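You operate a simulated robot arm through the tools that you are given. There is no shell and no other tool. Be economical: measure what you need, move in short steps, check, and stop when the job is done.

You are at the controls of a simulated two-armed robot. One attempt, no reset.

## Task
Fetch the black roller and set it in the inside of the small white carton. Take the silver loop block and leave it on the red puck. Take the banded white boards and put it on top of the flat beige carton. Take the teal slotted stand and put it on the top of the chest. Put the card stack from the top of the long grey workbench on top of the white sheets. Take the narrow black box and put it on the top of the vacuum plate. Take the cap off the blue tube and lay it down on the top of the grey table. Open the side table drawer, put the red felt pad on the top of the grey table away in the inside of the side table drawer, then shut the drawer. Take the toner box with the earliest date from the top of the grey table and leave it on top of the blue box. Fetch the yellow puck and set it on the beige wooden block. Any order will do. Set down upright: black roller, toner box.

It is judged by the outcome, as a careful person would: the job done as asked, and still so three seconds after it is handed in. It fails if anything else is knocked over, pushed out of place, dropped, spilled or broken. Lids that push on must go on centred and level and be pressed home; caps that screw on are set level and turned clockwise until they are tight. Flat cloth is picked up by pressing the open fingertips on it (5 to 10 N) and closing them slowly along it; thin cloth reads only 2 to 8 mm in the jaws.

## Robot
Two 6-joint arms with two-finger grippers on one trunk, on a base that drives. Base frame: it is fixed to the floor where the robot stands at the start and does not move with it; the origin is under the middle of the robot, x ahead of it, y to its left, z up; the surface under the hand at the start is at about z = 0.86. Lengths are in m, angles in degrees, forces in N, time in s.
The left shoulder is at the start at [0.03, 0.178, 1.038], the right one opposite. With the tool pointing down near the work surface each hand reaches from about 0.46 to 0.84 m from the robot's upright axis, wherever it stands, measured 20 degrees to its own side. Places, roughly: banded white boards (6x22x26 cm) [0.5, -2.1, 0.9]; black roller (9x9x10 cm) [0.5, 0, 0.9]; blue box (30x17x15 cm) [1.8, 2, 1]; blue tube [1.25, 2.25, 1]; card stack (10x6x4 cm) [2.4, -1.7, 0.9]; flat beige carton (22x20x9 cm) [1, 0.3, 0.9]; inside of the side table drawer [2, 4, 0.8]; inside of the small white carton (22x16 cm) [5.04, -0.2, 1.06]; narrow black box (13x9x30 cm) [3.1, -2, 1]; red felt pad (7x5x5 cm) [1.3, 2, 0.9]; red puck (5x5x3 cm) [2.2, 2.1, 0.9]; side table drawer [1.9, 4, 0.8]; silver loop block (5x3x2 cm) [0.6, -0.7, 0.9]; teal slotted stand (14x6x5 cm) [2.3, -1.8, 0.9]; toner box [1.5, 2.25, 1]; top of the chest [6.5, -2.2, 0.9]; top of the vacuum plate [0.9, -0.1, 0.9]; white sheets (15x11x5 cm) [2.2, -2.1, 0.9]; wooden block (6x6x2 cm) [4.1, -2, 0.8]; yellow puck (5x5x3 cm) [3.6, -1.8, 0.9]. Payload 2.54 kg a hand.
Tool frame (each hand has its own): the origin (TCP) lies between the finger pads and is the grasp point; the fingertips stand 0.03 m ahead of it; z points along the fingers, y is the line along which they close. The gripper opens to 0.116 m. The gripper's body begins 0.095 m behind the TCP.
Orientation is that of the tool frame in the base frame, as a unit quaternion [x, y, z, w]. With the fingers straight down and closing along the base's y, the tool's x points along the base's -x, its y along +y and its z along -z.

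## Interface
- The arms move only by the tool apply_moves. It takes "left_rows", "right_rows" or both (then of equal length, played together; a hand with none holds still); each is a list of rows, each a list of 2 entries, a list of its own where there are three numbers: the shift along the tool's x, y, z in m, then the turn, a rotation vector about the tool's x, y, z in degrees. In form: [[[tx, ty, tz], [rx, ry, rz]], ...]. A call has 1 to 8 rows; each row shifts and turns the commanded pose from where the row before left it, along the tool's axes as they then stand. "left_hand" and "right_hand" are, for a hand that has rows, the opening, from 0 (shut) to 1 (fully open), set as the call begins (left out, the last holds). Each row takes 0.2 s and may step no farther than 0.05 m and 8.6 degrees from the row before; otherwise, or with a gripper value out of range, the whole call is refused. A pose out of reach is approached as far as the arm can. The call stops where the force on the tool passes 40 N (or 10 N more than at its start, if that is more) or the arm is blocked; 0.2 s more then pass. The fingers move at their own pace (about 0.153 m/s each) and stop on an object; they squeeze with about 38 N. The grip force told is the motor's: it shows also when the fingers shut on nothing. Time passes only in rows, and 0.2 s behind the last, so rows that do not move let the fingers close. It gives the time, the measured TCP pose, the force on the tool (base axes), the opening and the grip force at its end, in the units of the frame above (readings bear some noise), with the torque about the TCP (base axes, N m) and any sound that the robot's microphone picked up, and new pictures: "pictures" is both (left out), scene, wrist or none (wrist: the cameras of the hands that moved).
- Cameras (640 x 400 px; columns grow to the right, rows downward): "scene" is now at [0.0451, -0.0049, 1.7613]; the picture's right is [-0.21, -0.98, 0.00], its down [-0.74, 0.16, -0.66] and it looks along [0.64, -0.14, -0.76] (base axes); focal length 273 px, centre (320, 200). "left" rides on the left gripper at [0.069, 0.015, -0.122] in its tool frame; the picture's right is [-0.21, 0.98, 0.00], its down [-0.83, -0.18, -0.53] and it looks along [-0.52, -0.11, 0.85] (tool axes); focal length 251 px, centre (320, 200). "right" rides on the right gripper at [0.069, -0.015, -0.122] in its tool frame; the picture's right is [0.21, 0.98, 0.00], its down [-0.83, 0.18, -0.53] and it looks along [-0.52, 0.11, 0.85] (tool axes); focal length 251 px, centre (320, 200). There is no depth. A picture from a camera that has moved, and an enlarged one, comes with that camera's place and axes in the base frame and with its lens. The place of the scene camera against the robot may be out by one fixed shift of up to 0.012 m in any direction.
- lift_body(by): slides the trunk up (or, below 0, down) by that many m; the arms and the scene camera ride with it, the base frame stays. It gives what a move gives, with no picture.
- drive_base(legs): drives the robot by 1 to 6 legs, each [ahead, left, turn to the left] in m, m and degrees, along the robot's own axes; the way and the turn of a leg run together, so that a leg with both is an arc; at most 1.5 m and 180 degrees a leg. The arms and the cameras ride along, it lands a little off, and it stops where it bumps. It gives what a move gives, and a new picture of the scene camera.
- pan_tilt(pan, tilt): turns the head with the scene camera to pan (to the left, within 143 degrees either way) and tilt (down, from -29 to 69), counted from straight ahead of the robot. It gives what a move gives, and a new picture of the scene camera.
- inspect(camera, box): a new picture of the part [left, top, right, bottom] of that camera's present view, enlarged. The clock stands still meanwhile.
- close_job(): hands the job in; it is judged then, once.

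Work in short steps. Places have to be worked out from the pictures, the camera data and where the tool is seen: move nearer, look again, correct. Check each grasp and each placing, and mend what went wrong. You have 535 turns and 360 pictures in all, those below and enlarged ones among them. Open the grippers and draw the arms clear of the work before you hand the job in, unless the task says otherwise; then end with one line.

The tools are called by a JSON object that holds its "op" and its "data". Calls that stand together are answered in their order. apply_moves: Moves the arms, as the interface text tells. Its arguments: {"type":"object","properties":{"left_rows":{"type":"array"},"left_hand":{"type":"number"},"right_rows":{"type":"array"},"right_hand":{"type":"number"},"pictures":{"type":"string","enum":["both","scene","wrist","none"]}},"required":[]} The other tools are called the same way: lift_body (by) slides the trunk up or down; drive_base (legs) drives the base; pan_tilt (pan, tilt) turns the head that bears the scene camera; inspect (camera, box) takes an enlarged picture of a part of a camera's view; close_job () hands the job in.

At the start:

```text
time_s: 0.0
left_position: [0.5898, 0.1168, 1.3189]
left_ee_rot: [0.0, 1.0, 0.0, -0.001]
left_wrist_force: [-0.6, 0.6, 0.1]
left_ft_torque: [0.01, -0.01, -0.01]
left_gripper_width: 0.1161
left_grip_force: 0.1
right_position: [0.4894, -0.2968, 1.2436]
right_ee_rot: [0.0, 1.0, 0.0, 0.0]
right_wrist_force: [0.2, 0.1, 0.1]
right_ft_torque: [-0.01, 0.0, 0.01]
right_gripper_width: 0.1161
right_grip_force: 0.0
trunk travel left (down, up): [-0.25, 0.29]
robot x, y, heading: [-0.0002, -0.0011, 0.1]
head pan, tilt: [-12.0, 49.1]
```

scene: 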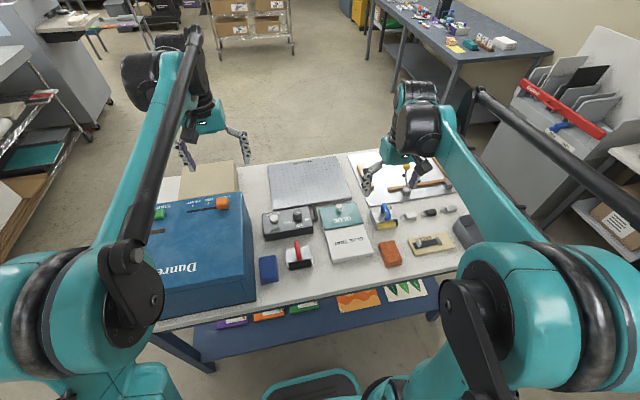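
right: 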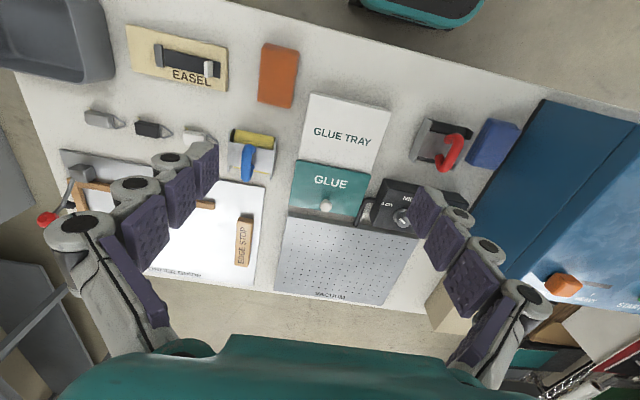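
left: 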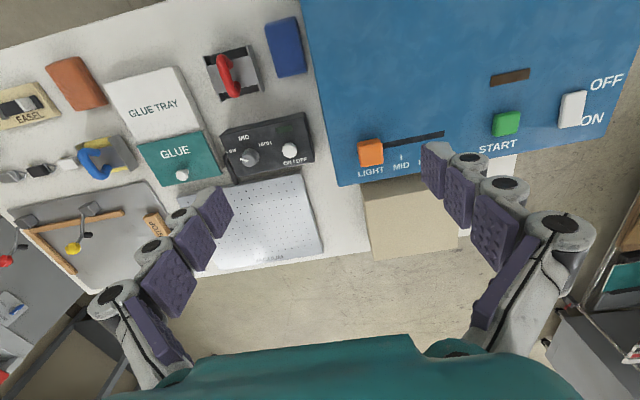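

I see the bench ahead with the roller area, vacuum plate and beige carton. First I look around to learn the layout.

{"op": "pan_tilt", "data": {"pan": 0, "tilt": 15}}

{"op": "pan_tilt", "data": {"pan": -80, "tilt": 25}}

{"op": "pan_tilt", "data": {"pan": 70, "tilt": 20}}

{"op": "pan_tilt", "data": {"pan": 0, "tilt": 60}}

```text
time_s: 1.0
left_position: [0.5907, 0.1155, 1.3192]
left_ee_rot: [0.0, 1.0, 0.0, 0.0]
left_wrist_force: [0.6, 0.2, 0.3]
left_ft_torque: [-0.01, -0.02, 0.0]
left_gripper_width: 0.1157
left_grip_force: 0.2
right_position: [0.4886, -0.2973, 1.2441]
right_ee_rot: [0.0, 1.0, 0.0, 0.0]
right_wrist_force: [0.1, 0.2, 0.4]
right_ft_torque: [-0.02, 0.04, 0.0]
right_gripper_width: 0.1158
right_grip_force: 0.2
trunk travel left (down, up): [-0.25, 0.29]
robot x, y, heading: [0.0023, -0.001, -0.1]
head pan, tilt: [0.0, 15.0]
camera scene: at [0.0623, 0.0113, 1.8137], right [0.0, -1.0, 0.0], down [-0.26, 0.0, -0.97], along [0.97, 0.0, -0.26], focal length 273 px, centre (320, 200)
```

scene: 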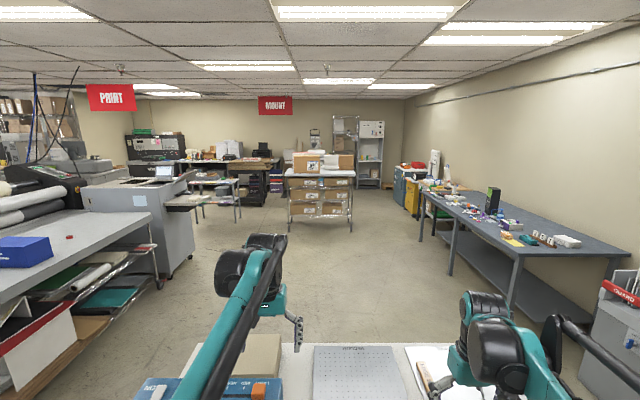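

```text
time_s: 2.5
left_position: [0.5912, 0.1167, 1.3192]
left_ee_rot: [0.0, 1.0, 0.0, 0.0]
left_wrist_force: [0.0, 0.3, -0.1]
left_ft_torque: [0.03, -0.02, 0.01]
left_gripper_width: 0.116
left_grip_force: 0.1
right_position: [0.4899, -0.2969, 1.2448]
right_ee_rot: [0.0, 1.0, 0.0, 0.0]
right_wrist_force: [-0.1, 0.4, -0.2]
right_ft_torque: [0.0, 0.0, 0.02]
right_gripper_width: 0.1157
right_grip_force: 0.1
trunk travel left (down, up): [-0.25, 0.29]
robot x, y, heading: [-0.0025, 0.0015, -0.0]
head pan, tilt: [-80.0, 25.0]
camera scene: at [-0.015, -0.0794, 1.7976], right [-0.98, -0.17, 0.0], down [-0.07, 0.42, -0.91], along [0.16, -0.89, -0.42], focal length 273 px, centre (320, 200)
```

scene: 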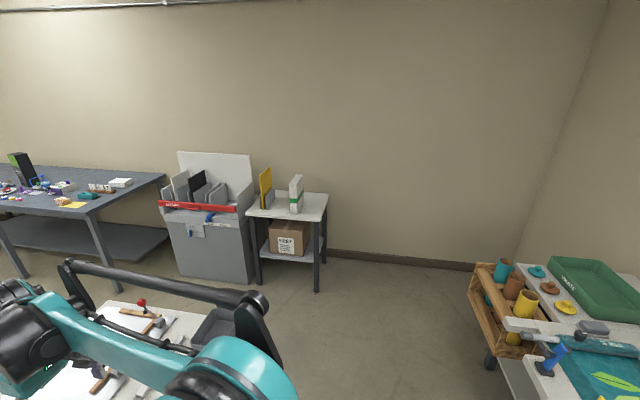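

```text
time_s: 4.9
left_position: [0.5913, 0.1175, 1.3182]
left_ee_rot: [0.0, 1.0, 0.0, 0.0]
left_wrist_force: [-0.3, -0.3, 0.0]
left_ft_torque: [0.01, -0.01, -0.02]
left_gripper_width: 0.1158
left_grip_force: 0.0
right_position: [0.49, -0.297, 1.2432]
right_ee_rot: [0.001, 1.0, 0.0, 0.0]
right_wrist_force: [0.5, -0.7, 1.5]
right_ft_torque: [0.02, 0.02, -0.04]
right_gripper_width: 0.116
right_grip_force: 0.0
trunk travel left (down, up): [-0.25, 0.29]
robot x, y, heading: [0.0004, -0.0044, -0.0]
head pan, tilt: [70.0, 20.0]
camera scene: at [0.0008, 0.0988, 1.8057], right [0.94, -0.34, 0.0], down [-0.12, -0.32, -0.94], along [0.32, 0.88, -0.34], focal length 273 px, centre (320, 200)
```

scene: 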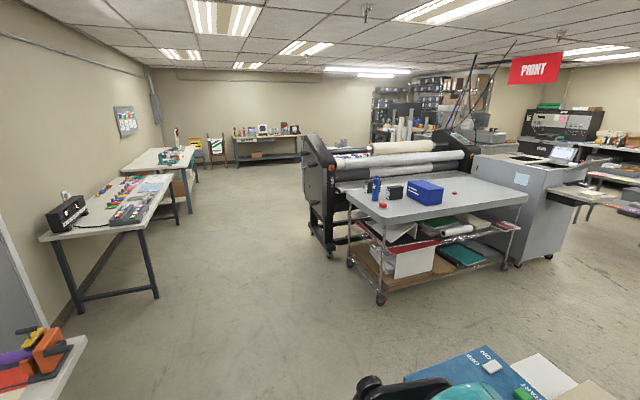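

```text
time_s: 6.3
left_position: [0.5906, 0.1163, 1.3186]
left_ee_rot: [0.0, 1.0, -0.001, 0.001]
left_wrist_force: [-1.6, 0.1, 0.8]
left_ft_torque: [-0.03, -0.02, 0.02]
left_gripper_width: 0.1161
left_grip_force: 0.0
right_position: [0.4891, -0.2975, 1.2432]
right_ee_rot: [0.001, 1.0, 0.0, 0.001]
right_wrist_force: [0.5, 0.5, 0.2]
right_ft_torque: [-0.01, 0.0, -0.03]
right_gripper_width: 0.1158
right_grip_force: 0.0
trunk travel left (down, up): [-0.25, 0.29]
robot x, y, heading: [0.001, 0.0026, 0.1]
head pan, tilt: [0.0, 60.0]
camera scene: at [0.0356, 0.0114, 1.7475], right [0.0, -1.0, 0.0], down [-0.87, 0.0, -0.5], along [0.5, 0.0, -0.87], focal length 273 px, centre (320, 200)
```

scene: 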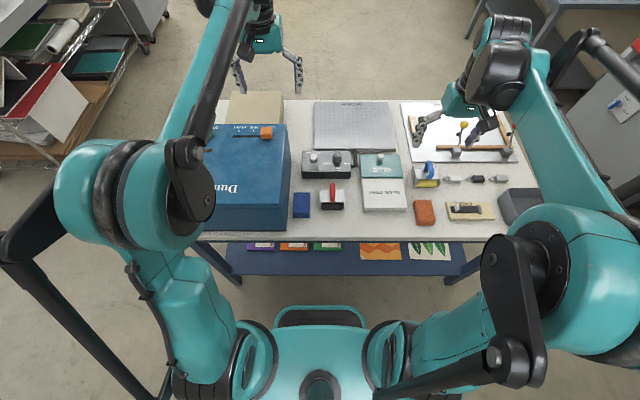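

The brayer with red handle near (0.55,-0.03) looks like the "black roller", silver piece near (0.64,-0.69). Zooming to confirm.

{"op": "inspect", "data": {"camera": "scene", "box": [220, 90, 400, 230]}}

{"op": "inspect", "data": {"camera": "scene", "box": [400, 90, 560, 230]}}

```text
2.86 times, centred on (310, 160) of scene
camera zoom: at [0.0356, 0.0114, 1.7475], right [0.0, -1.0, 0.0], down [-0.87, 0.0, -0.5], along [0.5, 0.0, -0.87], focal length 781 px, centre (349, 314)
```

zoom: 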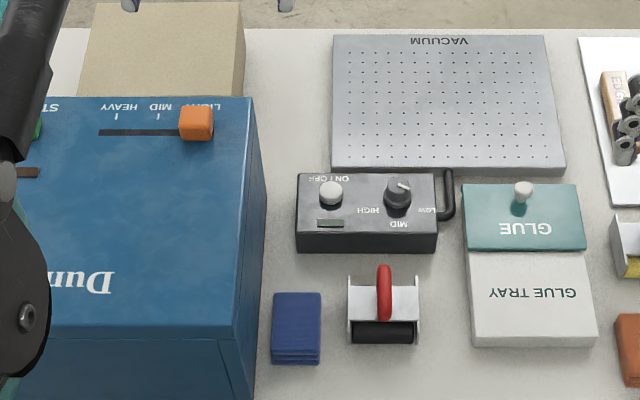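

```text
2.86 times, centred on (480, 160) of scene
camera zoom: at [0.0356, 0.0114, 1.7475], right [0.0, -1.0, 0.0], down [-0.87, 0.0, -0.5], along [0.5, 0.0, -0.87], focal length 781 px, centre (-137, 314)
```

zoom: 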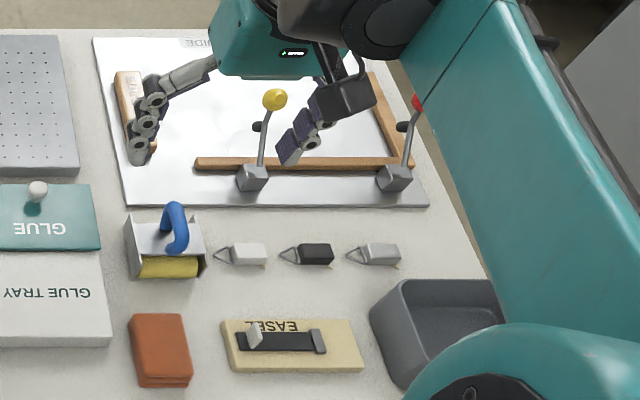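

Roller's red handle is at ≈(0.53,-0.035), silver block ≈(0.64,-0.69). I slide right 0.35 m so both can be reached from one stance.

{"op": "drive_base", "data": {"legs": [[0, -0.35, 0]]}}

```text
time_s: 8.6
left_position: [0.5916, -0.2347, 1.3192]
left_ee_rot: [0.002, 1.0, 0.001, 0.0]
left_wrist_force: [0.0, -0.9, -0.1]
left_ft_torque: [0.01, -0.04, -0.02]
left_gripper_width: 0.116
left_grip_force: 0.1
right_position: [0.488, -0.6488, 1.2431]
right_ee_rot: [0.002, 1.0, 0.001, 0.0]
right_wrist_force: [-0.1, -0.4, -0.4]
right_ft_torque: [0.03, 0.0, 0.02]
right_gripper_width: 0.1158
right_grip_force: 0.0
trunk travel left (down, up): [-0.25, 0.29]
robot x, y, heading: [-0.0028, -0.3503, -0.1]
head pan, tilt: [0.0, 60.0]
camera scene: at [0.0349, -0.3383, 1.7475], right [0.0, -1.0, 0.0], down [-0.87, 0.0, -0.5], along [0.5, 0.0, -0.87], focal length 273 px, centre (320, 200)
```

scene: 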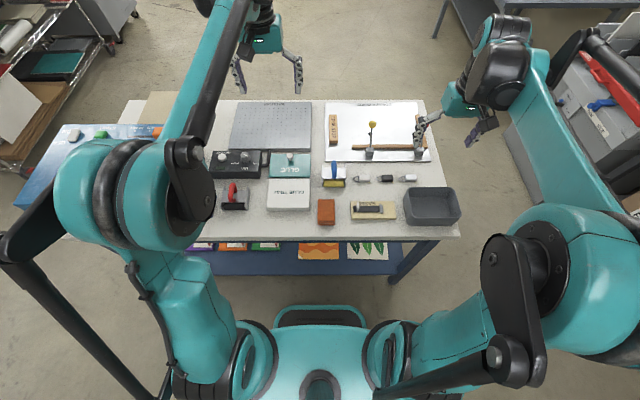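

Geometry agrees. Move both hands above their objects.

{"op": "apply_moves", "data": {"left_rows": [[[0.0103, 0.033, 0.0333], [0, 0, 0]], [[0.0103, 0.033, 0.0333], [0, 0, 0]], [[0.0103, 0.033, 0.0333], [0, 0, 0]], [[0.0103, 0.033, 0.0333], [0, 0, 0]], [[0.0103, 0.033, 0.0333], [0, 0, 0]], [[0.0103, 0.033, 0.0333], [0, 0, 0]]], "right_rows": [[[-0.025, -0.006, 0.027], [0, 0, 0]], [[-0.025, -0.006, 0.027], [0, 0, 0]], [[-0.025, -0.006, 0.027], [0, 0, 0]], [[-0.025, -0.006, 0.027], [0, 0, 0]], [[-0.025, -0.006, 0.027], [0, 0, 0]], [[-0.025, -0.006, 0.027], [0, 0, 0]]], "pictures": "wrist"}}

```text
time_s: 9.9
left_position: [0.5304, -0.0309, 1.1146]
left_ee_rot: [0.003, 1.0, 0.0, 0.0]
left_wrist_force: [0.8, 0.2, -0.4]
left_ft_torque: [0.0, 0.04, -0.01]
left_gripper_width: 0.1158
left_grip_force: 0.0
right_position: [0.6368, -0.6846, 1.0824]
right_ee_rot: [0.001, 1.0, -0.001, -0.001]
right_wrist_force: [1.2, 1.1, -0.2]
right_ft_torque: [-0.04, 0.05, -0.03]
right_gripper_width: 0.1159
right_grip_force: 0.0
trunk travel left (down, up): [-0.25, 0.29]
robot x, y, heading: [0.0024, -0.349, -0.4]
head pan, tilt: [0.0, 60.0]
camera right: at [0.5675, -0.6993, 1.205], right [-0.21, 0.98, 0.0], down [0.83, 0.18, 0.53], along [0.52, 0.11, -0.85], focal length 251 px, centre (320, 200)
camera left: at [0.4628, -0.0153, 1.2375], right [0.22, 0.98, 0.0], down [0.83, -0.18, 0.53], along [0.52, -0.12, -0.85], focal length 251 px, centre (320, 200)
```

right: 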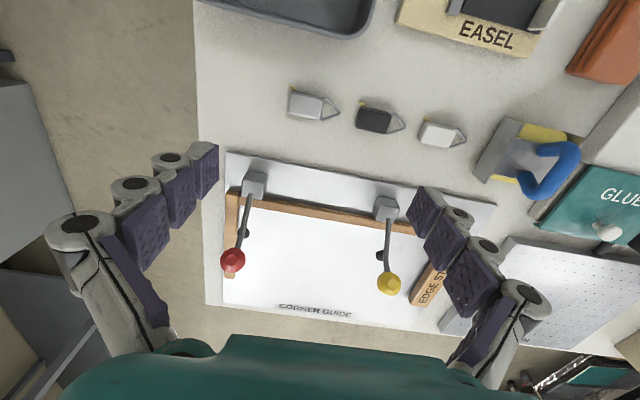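
left: 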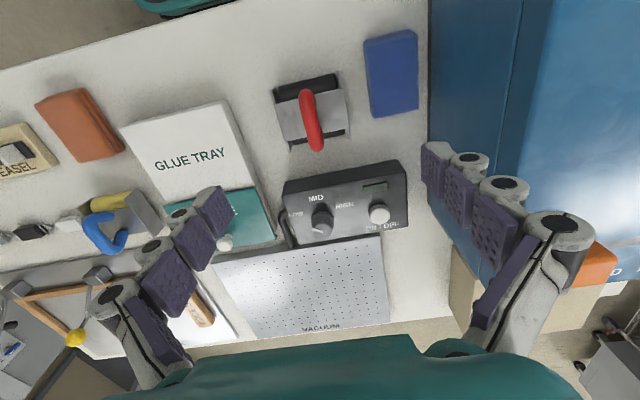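

Silver block body at ≈(0.637,-0.705), aligned with base; roller handle at ≈(0.534,-0.042). Left descends on the handle with a half-open hand; right turns toward 90° to close across the block's 3 cm width.

{"op": "apply_moves", "data": {"left_rows": [[[-0.0004, -0.00125, 0.0206], [0, 0, 0]], [[-0.0004, -0.00125, 0.0206], [0, 0, 0]], [[-0.0004, -0.00125, 0.0206], [0, 0, 0]], [[-0.0004, -0.00125, 0.0206], [0, 0, 0]], [[-0.0004, -0.00125, 0.0206], [0, 0, 0]], [[-0.0004, -0.00125, 0.0206], [0, 0, 0]], [[-0.0004, -0.00125, 0.0206], [0, 0, 0]], [[-0.0004, -0.00125, 0.0206], [0, 0, 0]]], "left_hand": 0.6, "right_rows": [[[0, 0, 0], [0, 0, 8.5]], [[0, 0, 0], [0, 0, 8.5]], [[0, 0, 0], [0, 0, 8.5]], [[0, 0, 0], [0, 0, 8.5]], [[0, 0, 0], [0, 0, 8.5]], [[0, 0, 0], [0, 0, 8.5]], [[0, 0, 0], [0, 0, 8.5]], [[0, 0, 0], [0, 0, 8.5]]], "right_hand": 0.5, "pictures": "wrist"}}

```text
time_s: 11.8
left_position: [0.5321, -0.044, 0.9526]
left_ee_rot: [0.002, 1.0, 0.0, -0.001]
left_wrist_force: [0.4, 0.3, -0.4]
left_ft_torque: [-0.03, 0.03, -0.01]
left_gripper_width: 0.0696
left_grip_force: 0.0
right_position: [0.6379, -0.6832, 1.0815]
right_ee_rot: [0.562, 0.827, -0.001, 0.0]
right_wrist_force: [0.0, -0.4, -0.5]
right_ft_torque: [0.01, -0.01, 0.01]
right_gripper_width: 0.058
right_grip_force: 0.0
trunk travel left (down, up): [-0.25, 0.29]
robot x, y, heading: [0.0003, -0.3468, -0.1]
head pan, tilt: [0.0, 60.0]
camera right: at [0.5982, -0.6253, 1.2046], right [0.83, 0.56, 0.0], down [0.47, -0.7, 0.53], along [0.3, -0.44, -0.85], focal length 251 px, centre (320, 200)
camera left: at [0.4643, -0.0288, 1.0757], right [0.22, 0.98, 0.0], down [0.83, -0.18, 0.53], along [0.52, -0.12, -0.85], focal length 251 px, centre (320, 200)
```

right: 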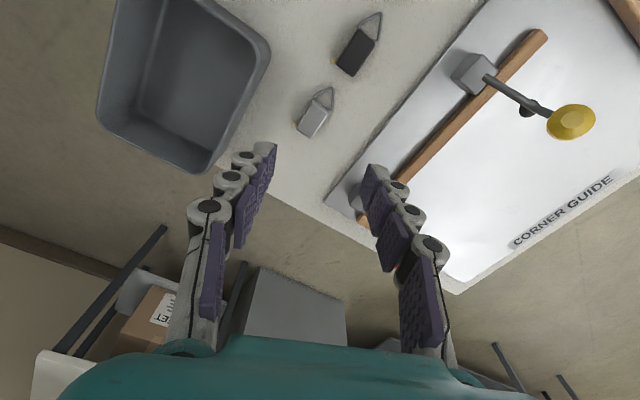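
left: 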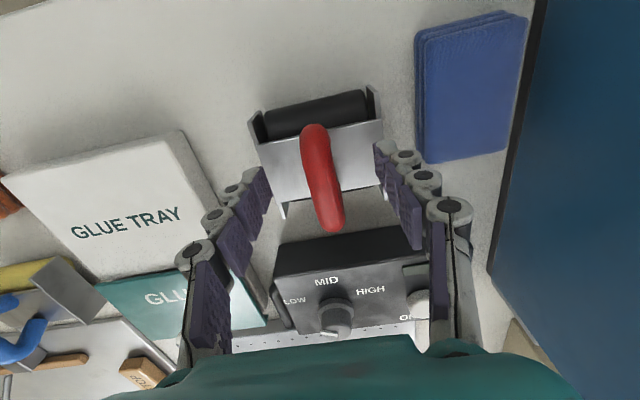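

Handle sits centred between the left pads, so close left. Right: finish the turn to 90° and come down beside the silver block.

{"op": "apply_moves", "data": {"left_rows": [[[0, 0, 0], [0, 0, 0]], [[0, 0, 0], [0, 0, 0]], [[0, 0, 0], [0, 0, 0]], [[0, 0, 0], [0, 0, 0]], [[0, 0, 0], [0, 0, 0]], [[0, 0, 0], [0, 0, 0]], [[0, 0, 0], [0, 0, 0]]], "left_hand": 0, "right_rows": [[[0, 0, 0], [0, 0, 7.2]], [[0, 0, 0], [0, 0, 7.2]], [[0, 0, 0], [0, 0, 7.2]], [[-0.0047, 0, 0.03], [0, 0, 0]], [[-0.0047, 0, 0.03], [0, 0, 0]], [[-0.0047, 0, 0.03], [0, 0, 0]], [[-0.0047, 0, 0.03], [0, 0, 0]]], "pictures": "wrist"}}

```text
time_s: 13.3
left_position: [0.5327, -0.0447, 0.9537]
left_ee_rot: [0.001, 1.0, -0.001, 0.0]
left_wrist_force: [0.2, -0.6, 0.2]
left_ft_torque: [0.03, 0.04, 0.02]
left_gripper_width: 0.0167
left_grip_force: 38.0
right_position: [0.6399, -0.7044, 0.9613]
right_ee_rot: [0.706, 0.708, -0.001, 0.0]
right_wrist_force: [0.7, 0.0, 0.9]
right_ft_torque: [-0.01, -0.04, 0.0]
right_gripper_width: 0.058
right_grip_force: 0.1
trunk travel left (down, up): [-0.25, 0.29]
robot x, y, heading: [-0.0003, -0.3483, -0.5]
head pan, tilt: [0.0, 60.0]
camera right: at [0.6235, -0.6356, 1.0843], right [0.98, 0.22, 0.0], down [0.18, -0.83, 0.53], along [0.12, -0.52, -0.85], focal length 251 px, centre (320, 200)
camera left: at [0.4642, -0.0291, 1.0762], right [0.22, 0.98, 0.0], down [0.83, -0.18, 0.53], along [0.52, -0.12, -0.85], focal length 251 px, centre (320, 200)
```

right: 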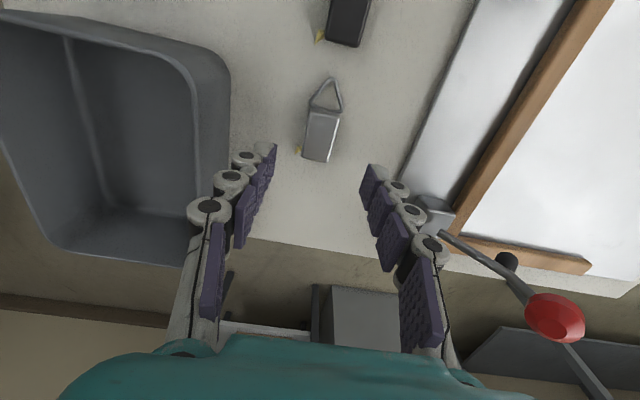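
left: 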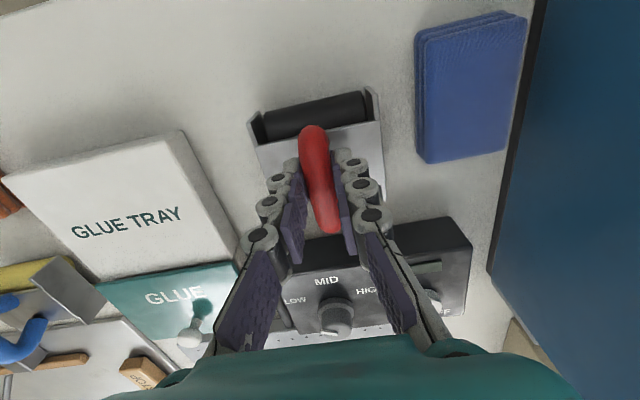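

Left grip holds the handle (16.7 mm, 38 N). Right is aligned; descend to z≈0.897 and close; lift left 0.1 m in the same go.

{"op": "apply_moves", "data": {"left_rows": [[[0, 0, -0.03], [0, 0, 0]], [[0, 0, -0.04], [0, 0, 0]], [[0, 0, -0.04], [0, 0, 0]]], "right_rows": [[[0.001, 0, 0.0215], [0, 0, 0]], [[0.001, 0, 0.0215], [0, 0, 0]], [[0, 0, 0.0215], [0, 0, 0]]], "pictures": "wrist"}}

{"op": "apply_moves", "data": {"right_rows": [[[0, 0, 0], [0, 0, 0]], [[0, 0, 0], [0, 0, 0]], [[0, 0, 0], [0, 0, 0]]], "right_hand": 0, "pictures": "wrist"}}

```text
time_s: 14.2
left_position: [0.5318, -0.0453, 1.0632]
left_ee_rot: [0.002, 1.0, -0.001, 0.0]
left_wrist_force: [0.9, 0.0, -2.1]
left_ft_torque: [0.05, 0.01, -0.01]
left_gripper_width: 0.0166
left_grip_force: 37.8
right_position: [0.6364, -0.7017, 0.8993]
right_ee_rot: [0.706, 0.708, 0.0, 0.0]
right_wrist_force: [0.5, -0.4, 0.6]
right_ft_torque: [0.01, -0.01, 0.01]
right_gripper_width: 0.0579
right_grip_force: 0.0
trunk travel left (down, up): [-0.25, 0.29]
robot x, y, heading: [0.0018, -0.3463, -0.3]
head pan, tilt: [0.0, 60.0]
camera right: at [0.6204, -0.6328, 1.0218], right [0.98, 0.22, 0.0], down [0.18, -0.83, 0.53], along [0.12, -0.52, -0.85], focal length 251 px, centre (320, 200)
camera left: at [0.4639, -0.0286, 1.1865], right [0.22, 0.98, 0.0], down [0.83, -0.18, 0.53], along [0.52, -0.12, -0.85], focal length 251 px, centre (320, 200)
```

right: 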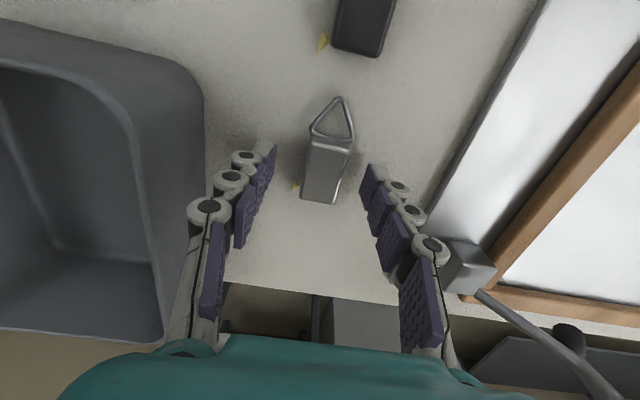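
left: 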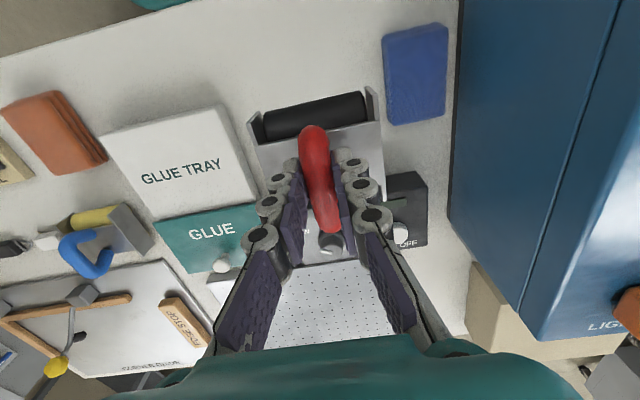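

```text
time_s: 14.9
left_position: [0.5333, -0.0439, 1.0644]
left_ee_rot: [0.002, 1.0, 0.0, 0.0]
left_wrist_force: [-0.6, -0.2, -3.3]
left_ft_torque: [0.0, 0.04, 0.02]
left_gripper_width: 0.0168
left_grip_force: 38.1
right_position: [0.6357, -0.7018, 0.8987]
right_ee_rot: [0.706, 0.708, -0.001, 0.0]
right_wrist_force: [0.4, 0.1, -0.1]
right_ft_torque: [0.0, 0.0, -0.03]
right_gripper_width: 0.0244
right_grip_force: 38.2
trunk travel left (down, up): [-0.25, 0.29]
robot x, y, heading: [0.0007, -0.3478, -0.1]
head pan, tilt: [0.0, 60.0]
camera right: at [0.621, -0.6323, 1.0218], right [0.98, 0.22, 0.0], down [0.18, -0.83, 0.53], along [0.12, -0.52, -0.85], focal length 251 px, centre (320, 200)
```

right: 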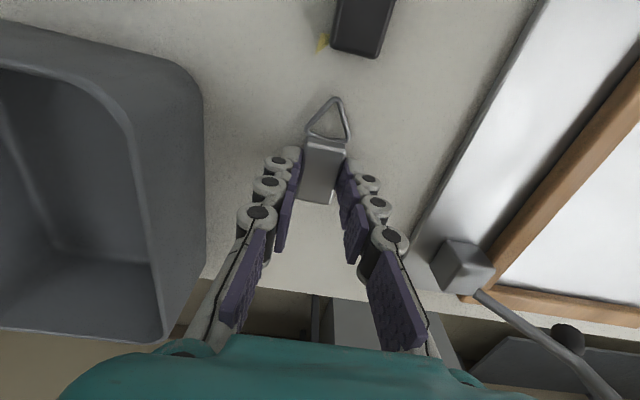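

Both gripped (24 mm on the silver block). Raise both hands well clear.

{"op": "apply_moves", "data": {"left_rows": [[[0, 0, -0.045], [0, 0, 0]], [[0, 0, -0.045], [0, 0, 0]], [[0, 0, -0.045], [0, 0, 0]], [[0, 0, -0.045], [0, 0, 0]], [[0, 0, -0.045], [0, 0, 0]], [[0, 0, -0.035], [0, 0, 0]]], "right_rows": [[[0, 0, -0.03], [0, 0, 0]], [[0, 0, -0.045], [0, 0, 0]], [[0, 0, -0.045], [0, 0, 0]], [[0, 0.0, -0.045], [0, 0, 0]], [[0, -0.04, -0.03], [0, 0, 0]], [[0, -0.04, -0.03], [0, 0, 0]]], "pictures": "wrist"}}

```text
time_s: 16.4
left_position: [0.5303, -0.0451, 1.3259]
left_ee_rot: [0.002, 1.0, 0.0, 0.001]
left_wrist_force: [-0.3, -0.1, -2.1]
left_ft_torque: [-0.03, 0.0, 0.0]
left_gripper_width: 0.0165
left_grip_force: 37.7
right_position: [0.5553, -0.6989, 1.1239]
right_ee_rot: [0.706, 0.708, 0.001, 0.0]
right_wrist_force: [0.1, -0.6, -0.2]
right_ft_torque: [0.0, -0.05, -0.01]
right_gripper_width: 0.0244
right_grip_force: 38.6
trunk travel left (down, up): [-0.25, 0.29]
robot x, y, heading: [-0.0042, -0.3462, -0.4]
head pan, tilt: [0.0, 60.0]
camera right: at [0.5389, -0.6299, 1.2463], right [0.98, 0.22, 0.0], down [0.18, -0.82, 0.53], along [0.12, -0.52, -0.85], focal length 251 px, centre (320, 200)
camera left: at [0.4617, -0.0296, 1.4483], right [0.22, 0.98, 0.0], down [0.82, -0.18, 0.53], along [0.52, -0.12, -0.84], focal length 251 px, centre (320, 200)
```

right: 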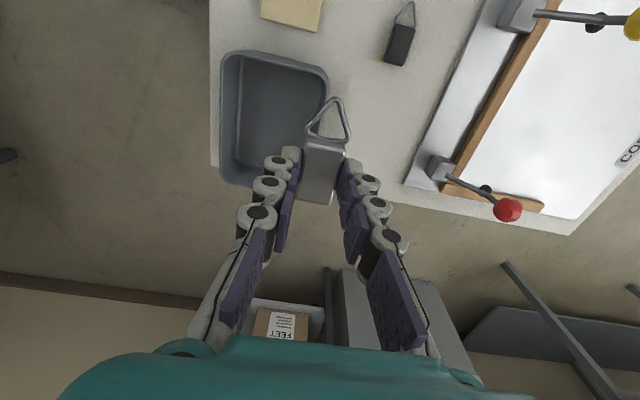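
left: 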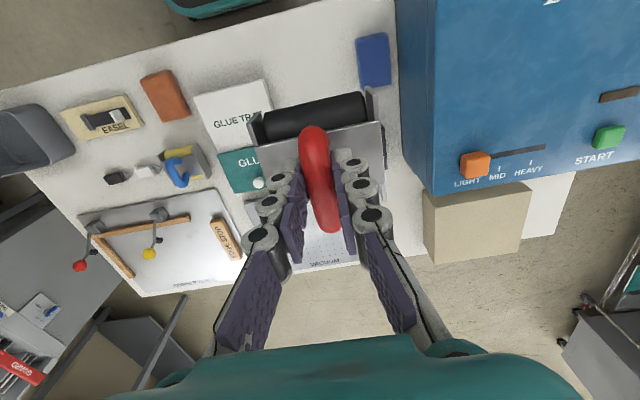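

Right hand needs more height to pass the Dunn box; raise it, then drive around to the grey table.

{"op": "apply_moves", "data": {"right_rows": [[[0, -0.0, -0.05], [0, 0, 0]], [[0, 0, -0.05], [0, 0, 0]], [[0, 0, -0.05], [0, 0, 0]], [[0, 0.0, -0.04], [0, 0, 0]]], "pictures": "none"}}

{"op": "drive_base", "data": {"legs": [[-0.15, 0, 0], [0, 1.42, 0], [0, 0, 90], [0, -1.0, 0], [0, -1.05, 0]]}}

```text
time_s: 17.4
left_position: [0.5314, -0.0452, 1.3246]
left_ee_rot: [0.002, 1.0, -0.001, 0.0]
left_wrist_force: [0.4, -0.6, -2.4]
left_ft_torque: [-0.01, 0.03, 0.02]
left_gripper_width: 0.0167
left_grip_force: 38.0
right_position: [0.5599, -0.7025, 1.3155]
right_ee_rot: [0.706, 0.708, 0.0, 0.0]
right_wrist_force: [-0.3, 0.4, 0.6]
right_ft_torque: [0.01, 0.0, -0.01]
right_gripper_width: 0.0246
right_grip_force: 37.5
trunk travel left (down, up): [-0.25, 0.29]
robot x, y, heading: [-0.0042, -0.3484, 0.0]
head pan, tilt: [0.0, 60.0]
```

```text
time_s: 38.9
left_position: [1.6123, 1.5615, 1.3242]
left_ee_rot: [-0.693, 0.721, 0.0, 0.0]
left_wrist_force: [0.8, 0.4, -1.9]
left_ft_torque: [-0.01, 0.03, 0.0]
left_gripper_width: 0.0166
left_grip_force: 38.0
right_position: [2.2697, 1.5677, 1.3141]
right_ee_rot: [0.016, 1.0, 0.0, 0.0]
right_wrist_force: [0.0, 0.1, -0.1]
right_ft_torque: [0.01, -0.02, 0.0]
right_gripper_width: 0.0244
right_grip_force: 37.7
trunk travel left (down, up): [-0.25, 0.29]
robot x, y, heading: [1.898, 1.0165, 87.5]
head pan, tilt: [0.0, 60.0]
camera scene: at [1.8965, 1.067, 1.7475], right [1.0, -0.04, 0.0], down [-0.03, -0.87, -0.5], along [0.02, 0.5, -0.87], focal length 273 px, centre (320, 200)
```

scene: 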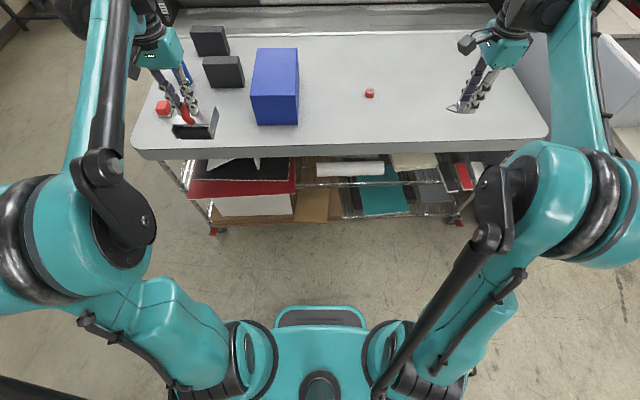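

Red puck at ≈(2.16,2.09). Drive ahead 0.37 m so it's in the right hand's reach.

{"op": "drive_base", "data": {"legs": [[0.37, 0, 2.5]]}}

```text
time_s: 41.3
left_position: [1.5967, 1.9149, 1.3239]
left_ee_rot: [0.708, -0.706, 0.0, 0.0]
left_wrist_force: [-0.6, 0.6, -3.4]
left_ft_torque: [-0.07, 0.02, -0.02]
left_gripper_width: 0.0168
left_grip_force: 37.7
right_position: [2.2532, 1.9477, 1.3141]
right_ee_rot: [-0.004, 1.0, 0.0, 0.0]
right_wrist_force: [0.3, 1.1, -0.1]
right_ft_torque: [-0.01, -0.01, 0.0]
right_gripper_width: 0.0245
right_grip_force: 38.0
trunk travel left (down, up): [-0.25, 0.29]
robot x, y, heading: [1.9055, 1.3815, 90.0]
head pan, tilt: [0.0, 60.0]
camera scene: at [1.9014, 1.4325, 1.7475], right [1.0, 0.0, 0.0], down [0.0, -0.87, -0.5], along [0.0, 0.5, -0.87], focal length 273 px, centre (320, 200)
```

scene: 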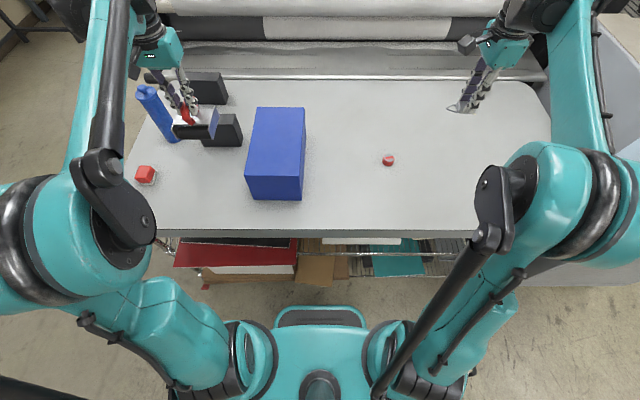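

Puck at (2.16,2.088). Move right hand over it at z≈1.08 for a look.

{"op": "apply_moves", "data": {"right_rows": [[[0.0155, 0.0237, 0.039], [0, 0, 0]], [[0.0155, 0.0237, 0.039], [0, 0, 0]], [[0.0155, 0.0237, 0.039], [0, 0, 0]], [[0.0155, 0.0237, 0.039], [0, 0, 0]], [[0.0155, 0.0237, 0.039], [0, 0, 0]], [[0.0155, 0.0237, 0.039], [0, 0, 0]]], "pictures": "both"}}

```text
time_s: 42.7
left_position: [1.598, 1.9165, 1.3237]
left_ee_rot: [0.708, -0.706, 0.0, 0.0]
left_wrist_force: [0.1, 0.4, -2.6]
left_ft_torque: [-0.08, 0.0, 0.01]
left_gripper_width: 0.0168
left_grip_force: 37.8
right_position: [2.1608, 2.0881, 1.0774]
right_ee_rot: [-0.004, 1.0, 0.0, 0.0]
right_wrist_force: [-0.8, 0.7, -1.2]
right_ft_torque: [-0.03, 0.01, -0.02]
right_gripper_width: 0.0245
right_grip_force: 37.9
trunk travel left (down, up): [-0.25, 0.29]
robot x, y, heading: [1.9034, 1.3827, 90.3]
head pan, tilt: [0.0, 60.0]
camera scene: at [1.9013, 1.4342, 1.7474], right [1.0, 0.0, 0.0], down [0.0, -0.87, -0.5], along [0.0, 0.5, -0.87], focal length 273 px, centre (320, 200)
camera right: at [2.0922, 2.0734, 1.2005], right [-0.22, 0.97, 0.0], down [0.82, 0.19, 0.53], along [0.52, 0.12, -0.85], focal length 251 px, centre (320, 200)
```

scene: 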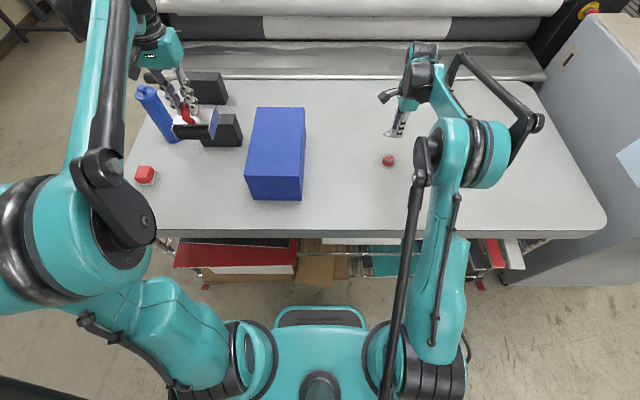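
right: 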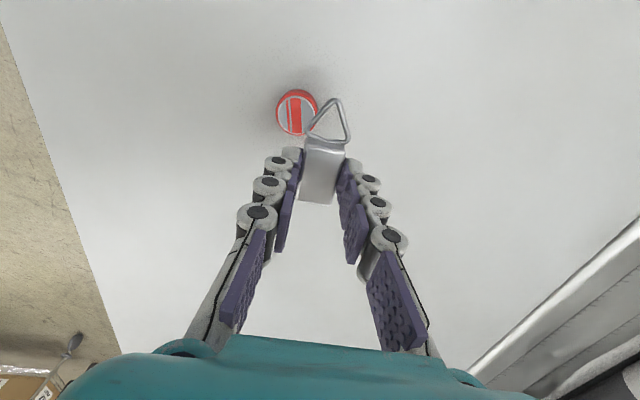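

Combining the wrist and scene rays puts the puck top at ≈(2.152,2.064,0.955). Shift over it and lower a bit, then re-measure.

{"op": "apply_moves", "data": {"right_rows": [[[0.0045, -0.012, 0.02], [0, 0, 0]], [[0.0045, -0.012, 0.02], [0, 0, 0]]], "pictures": "both"}}

{"op": "inspect", "data": {"camera": "scene", "box": [340, 100, 440, 180]}}

```text
time_s: 43.3
left_position: [1.5974, 1.9139, 1.3255]
left_ee_rot: [0.707, -0.707, 0.0, 0.0]
left_wrist_force: [-0.6, 0.0, -3.7]
left_ft_torque: [-0.02, 0.05, -0.02]
left_gripper_width: 0.0168
left_grip_force: 37.7
right_position: [2.1502, 2.0634, 1.0396]
right_ee_rot: [-0.005, 1.0, 0.0, 0.0]
right_wrist_force: [0.2, -0.1, 0.1]
right_ft_torque: [0.01, -0.01, 0.0]
right_gripper_width: 0.0244
right_grip_force: 38.4
trunk travel left (down, up): [-0.25, 0.29]
robot x, y, heading: [1.9045, 1.3829, 90.0]
head pan, tilt: [0.0, 60.0]
camera scene: at [1.9014, 1.4315, 1.7475], right [1.0, 0.0, 0.0], down [0.0, -0.87, -0.5], along [0.0, 0.5, -0.87], focal length 273 px, centre (320, 200)
camera right: at [2.0812, 2.0468, 1.1621], right [-0.22, 0.97, 0.0], down [0.82, 0.19, 0.53], along [0.52, 0.12, -0.85], focal length 251 px, centre (320, 200)
```

scene: 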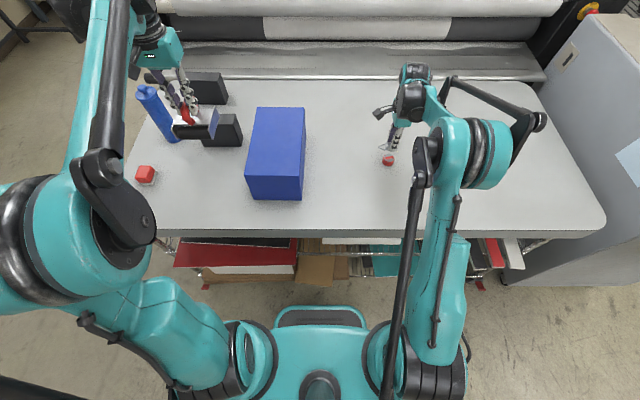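
right: 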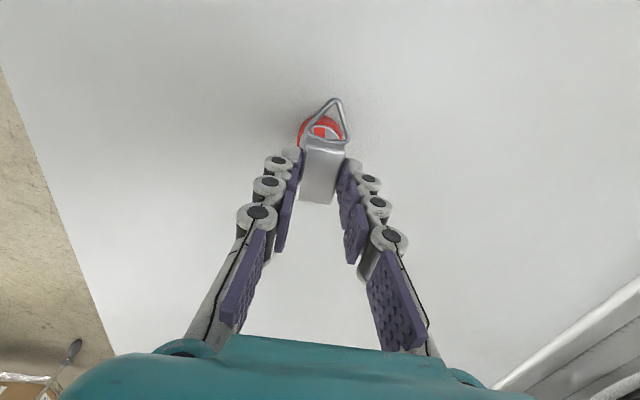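

```text
5.00 times, centred on (390, 140) of scene
camera zoom: at [1.9014, 1.4315, 1.7475], right [1.0, 0.0, 0.0], down [0.0, -0.87, -0.5], along [0.0, 0.5, -0.87], focal length 1366 px, centre (-30, 500)
```

zoom: 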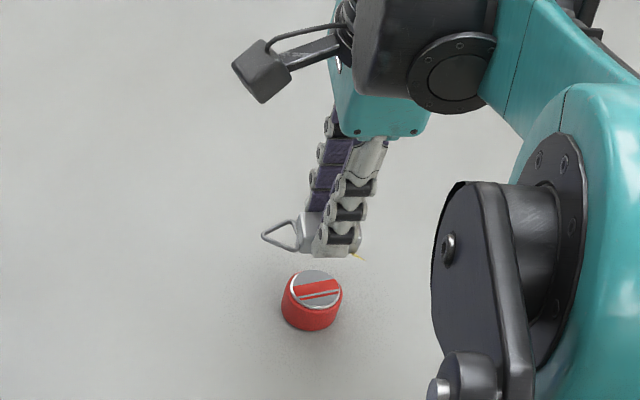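

Puck top at (2.150,2.063,0.956), hand is right over it; block bottom is ~0.039 below TCP. Lower 0.041.

{"op": "apply_moves", "data": {"right_rows": [[[0, 0, 0.015], [0, 0, 0]], [[0, 0, 0.014], [0, 0, 0]], [[0, 0, 0.006], [0, 0, 0]], [[0, 0, 0.005], [0, 0, 0]]], "pictures": "none"}}

{"op": "inspect", "data": {"camera": "scene", "box": [340, 100, 440, 180]}}

```text
time_s: 44.3
left_position: [1.5969, 1.9138, 1.326]
left_ee_rot: [0.708, -0.707, 0.0, -0.001]
left_wrist_force: [-0.6, 0.2, -2.0]
left_ft_torque: [-0.06, 0.01, -0.02]
left_gripper_width: 0.0166
left_grip_force: 37.8
right_position: [2.1505, 2.064, 0.9992]
right_ee_rot: [-0.005, 1.0, 0.0, 0.0]
right_wrist_force: [-0.1, 0.1, 0.1]
right_ft_torque: [-0.03, -0.05, 0.01]
right_gripper_width: 0.0243
right_grip_force: 37.9
trunk travel left (down, up): [-0.25, 0.29]
robot x, y, heading: [1.9029, 1.384, 90.4]
head pan, tilt: [0.0, 60.0]
```

```text
5.00 times, centred on (390, 140) of scene
camera zoom: at [1.9014, 1.4321, 1.7475], right [1.0, 0.0, 0.0], down [0.0, -0.87, -0.5], along [0.0, 0.5, -0.87], focal length 1366 px, centre (-30, 500)
```

zoom: 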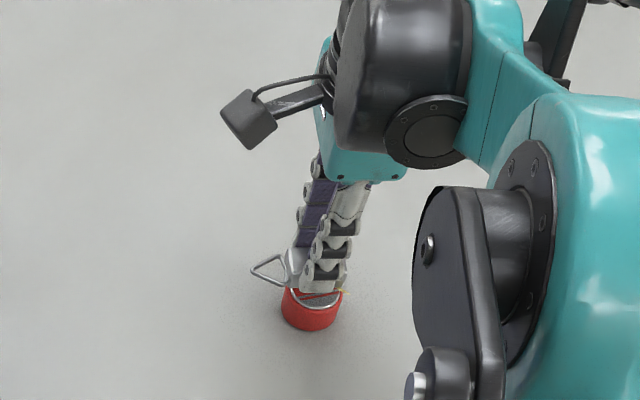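

Nearly touching; feel down in 2 mm steps.

{"op": "apply_moves", "data": {"right_rows": [[[0, 0, 0.003], [0, 0, 0]], [[0, 0, 0.002], [0, 0, 0]]], "pictures": "none"}}

{"op": "apply_moves", "data": {"right_rows": [[[0, 0, 0.002], [0, 0, 0]], [[0, 0, 0.001], [0, 0, 0]]], "pictures": "none"}}

```text
time_s: 44.9
left_position: [1.5968, 1.9144, 1.3245]
left_ee_rot: [0.708, -0.706, 0.0, 0.0]
left_wrist_force: [-0.8, 0.0, -2.3]
left_ft_torque: [-0.02, -0.01, 0.0]
left_gripper_width: 0.0163
left_grip_force: 38.0
right_position: [2.1498, 2.0645, 0.9946]
right_ee_rot: [-0.005, 1.0, -0.001, 0.0]
right_wrist_force: [0.8, 0.5, -0.2]
right_ft_torque: [-0.01, 0.0, -0.02]
right_gripper_width: 0.0246
right_grip_force: 38.6
trunk travel left (down, up): [-0.25, 0.29]
robot x, y, heading: [1.9036, 1.3847, 90.1]
head pan, tilt: [0.0, 60.0]
```

```text
time_s: 45.5
left_position: [1.5969, 1.915, 1.3249]
left_ee_rot: [0.707, -0.707, 0.0, 0.0]
left_wrist_force: [0.3, 0.2, -2.9]
left_ft_torque: [0.01, -0.02, 0.01]
left_gripper_width: 0.0168
left_grip_force: 37.8
right_position: [2.1512, 2.0642, 0.9915]
right_ee_rot: [-0.005, 1.0, 0.0, 0.0]
right_wrist_force: [0.0, -0.9, 0.1]
right_ft_torque: [0.01, 0.01, -0.05]
right_gripper_width: 0.0245
right_grip_force: 37.7
trunk travel left (down, up): [-0.25, 0.29]
robot x, y, heading: [1.9034, 1.3842, 90.1]
head pan, tilt: [0.0, 60.0]
```

{"op": "apply_moves", "data": {"right_rows": [[[0, 0, 0.003], [0, 0, 0]], [[0, 0, 0.001], [0, 0, 0]]], "pictures": "none"}}

{"op": "inspect", "data": {"camera": "scene", "box": [360, 130, 410, 170]}}

```text
time_s: 46.1
left_position: [1.596, 1.9147, 1.3253]
left_ee_rot: [0.708, -0.707, 0.0, 0.0]
left_wrist_force: [0.8, 0.4, -2.4]
left_ft_torque: [0.0, -0.03, 0.0]
left_gripper_width: 0.0165
left_grip_force: 38.0
right_position: [2.1502, 2.0627, 0.9884]
right_ee_rot: [-0.004, 1.0, 0.0, 0.0]
right_wrist_force: [-0.5, 0.0, -0.3]
right_ft_torque: [-0.02, 0.02, 0.02]
right_gripper_width: 0.0245
right_grip_force: 37.7
trunk travel left (down, up): [-0.25, 0.29]
robot x, y, heading: [1.9023, 1.3791, 90.3]
head pan, tilt: [0.0, 60.0]
```

```text
10.00 times, centred on (385, 150) of scene
camera zoom: at [1.9013, 1.4318, 1.7475], right [1.0, 0.0, 0.0], down [0.0, -0.87, -0.5], along [0.0, 0.5, -0.87], focal length 2732 px, centre (-330, 700)
```

zoom: 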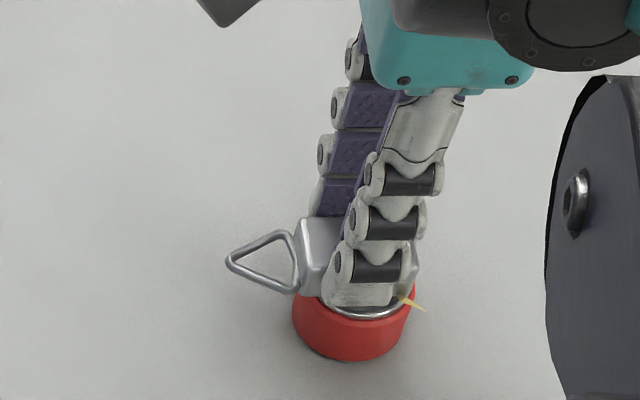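

{"op": "apply_moves", "data": {"right_rows": [[[0, 0, 0.002], [0, 0, 0]], [[0, 0, 0.001], [0, 0, 0]]], "pictures": "none"}}

{"op": "apply_moves", "data": {"right_rows": [[[0, 0, 0.002], [0, 0, 0]], [[0, 0, 0.001], [0, 0, 0]]], "pictures": "none"}}

```text
time_s: 46.7
left_position: [1.5969, 1.9146, 1.3238]
left_ee_rot: [0.708, -0.706, 0.001, 0.0]
left_wrist_force: [0.7, -0.1, -2.5]
left_ft_torque: [-0.03, -0.01, 0.03]
left_gripper_width: 0.0165
left_grip_force: 38.0
right_position: [2.1495, 2.0634, 0.9858]
right_ee_rot: [-0.005, 1.0, 0.001, 0.0]
right_wrist_force: [0.8, 0.3, 0.0]
right_ft_torque: [0.01, 0.0, -0.02]
right_gripper_width: 0.0244
right_grip_force: 38.2
trunk travel left (down, up): [-0.25, 0.29]
robot x, y, heading: [1.9026, 1.3846, 90.1]
head pan, tilt: [0.0, 60.0]
```

```text
time_s: 47.3
left_position: [1.5969, 1.9146, 1.3255]
left_ee_rot: [0.708, -0.706, 0.001, 0.0]
left_wrist_force: [-0.8, -0.1, -3.3]
left_ft_torque: [-0.04, 0.01, -0.04]
left_gripper_width: 0.0164
left_grip_force: 37.7
right_position: [2.1501, 2.0643, 0.9823]
right_ee_rot: [-0.004, 1.0, 0.0, 0.0]
right_wrist_force: [1.0, 0.5, -0.8]
right_ft_torque: [0.0, -0.02, 0.01]
right_gripper_width: 0.0244
right_grip_force: 37.8
trunk travel left (down, up): [-0.25, 0.29]
robot x, y, heading: [1.903, 1.3853, 90.2]
head pan, tilt: [0.0, 60.0]
```

{"op": "apply_moves", "data": {"right_rows": [[[0, 0, 0.002], [0, 0, 0]], [[0, 0, 0.002], [0, 0, 0]]], "pictures": "wrist"}}

{"op": "inspect", "data": {"camera": "scene", "box": [360, 130, 410, 170]}}

```text
time_s: 47.9
left_position: [1.5958, 1.9129, 1.3276]
left_ee_rot: [0.708, -0.706, -0.001, -0.001]
left_wrist_force: [-0.6, -0.8, -2.7]
left_ft_torque: [-0.09, 0.0, -0.03]
left_gripper_width: 0.017
left_grip_force: 38.3
right_position: [2.1502, 2.0625, 0.9804]
right_ee_rot: [-0.005, 1.0, 0.002, 0.002]
right_wrist_force: [0.9, 8.3, 31.4]
right_ft_torque: [0.26, -0.19, 0.02]
right_gripper_width: 0.0249
right_grip_force: 38.2
trunk travel left (down, up): [-0.25, 0.29]
robot x, y, heading: [1.9022, 1.3846, 90.0]
head pan, tilt: [0.0, 60.0]
camera right: at [2.0808, 2.0466, 1.104], right [-0.22, 0.97, 0.0], down [0.82, 0.19, 0.54], along [0.52, 0.12, -0.84], focal length 251 px, centre (320, 200)
```

right: 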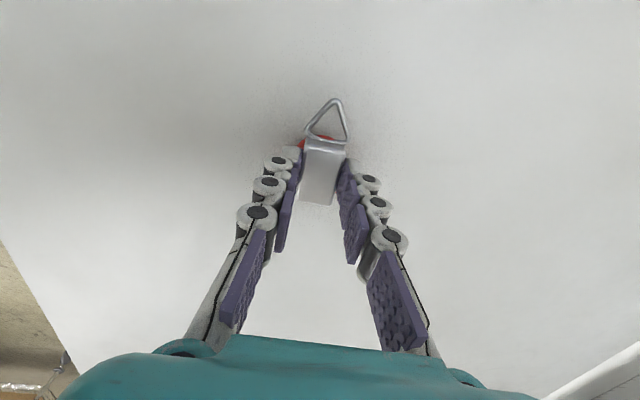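

```text
10.00 times, centred on (385, 150) of scene
camera zoom: at [1.8998, 1.429, 1.7479], right [1.0, 0.0, 0.0], down [0.0, -0.87, -0.5], along [0.0, 0.5, -0.87], focal length 2732 px, centre (-330, 700)
```

zoom: 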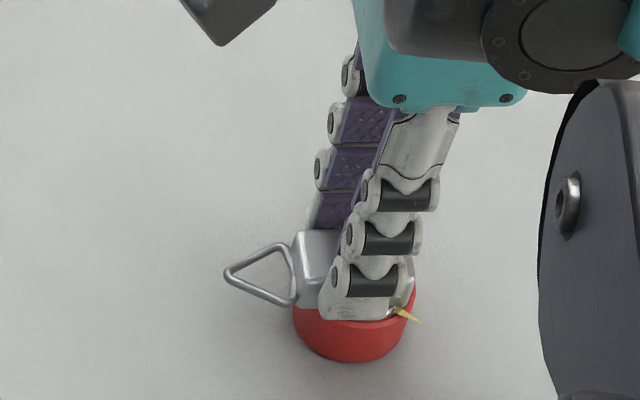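

Contact (31 N). Ease 1 mm up, open, and rise.

{"op": "apply_moves", "data": {"right_rows": [[[0, 0, -0.0015], [0, 0, 0]]], "pictures": "none"}}

{"op": "apply_moves", "data": {"right_rows": [[[0, 0, 0], [0, 0, 0]], [[0, 0, 0], [0, 0, 0]], [[0, 0, -0.02], [0, 0, 0]], [[0, 0, -0.04], [0, 0, 0]], [[0, 0, -0.04], [0, 0, 0]]], "right_hand": 0.6, "pictures": "wrist"}}

{"op": "inspect", "data": {"camera": "scene", "box": [360, 130, 410, 170]}}

```text
time_s: 48.3
left_position: [1.596, 1.9128, 1.3258]
left_ee_rot: [0.707, -0.707, -0.001, 0.0]
left_wrist_force: [-0.4, 0.8, -2.7]
left_ft_torque: [-0.02, 0.0, 0.0]
left_gripper_width: 0.0166
left_grip_force: 37.9
right_position: [2.1497, 2.0622, 0.9816]
right_ee_rot: [-0.004, 1.0, 0.001, 0.001]
right_wrist_force: [-0.3, 5.7, 27.5]
right_ft_torque: [0.2, -0.14, 0.07]
right_gripper_width: 0.0247
right_grip_force: 37.9
trunk travel left (down, up): [-0.25, 0.29]
robot x, y, heading: [1.9057, 1.3815, 90.1]
head pan, tilt: [0.0, 60.0]
```

```text
time_s: 49.5
left_position: [1.5977, 1.9129, 1.3258]
left_ee_rot: [0.708, -0.707, 0.0, 0.0]
left_wrist_force: [-0.3, -0.5, -3.3]
left_ft_torque: [-0.04, 0.01, 0.01]
left_gripper_width: 0.0167
left_grip_force: 37.8
right_position: [2.1495, 2.0643, 1.0808]
right_ee_rot: [-0.004, 1.0, 0.0, 0.0]
right_wrist_force: [-0.1, 0.0, -0.9]
right_ft_torque: [0.04, 0.0, -0.01]
right_gripper_width: 0.0695
right_grip_force: 0.1
trunk travel left (down, up): [-0.25, 0.29]
robot x, y, heading: [1.9022, 1.3823, 90.1]
head pan, tilt: [0.0, 60.0]
camera right: at [2.0811, 2.0487, 1.2042], right [-0.22, 0.97, 0.0], down [0.82, 0.19, 0.53], along [0.52, 0.12, -0.85], focal length 251 px, centre (320, 200)
```

right: 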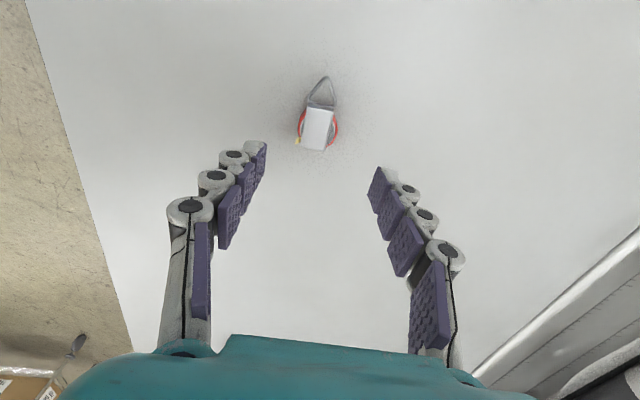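

```text
10.00 times, centred on (385, 150) of scene
camera zoom: at [1.9013, 1.4309, 1.7475], right [1.0, 0.0, 0.0], down [0.0, -0.87, -0.5], along [0.0, 0.5, -0.87], focal length 2732 px, centre (-330, 700)
```

zoom: 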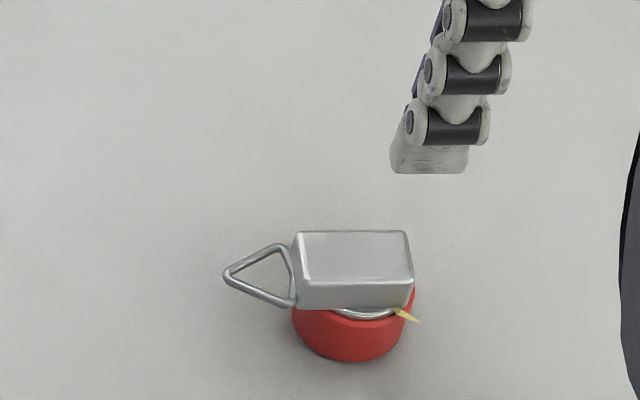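

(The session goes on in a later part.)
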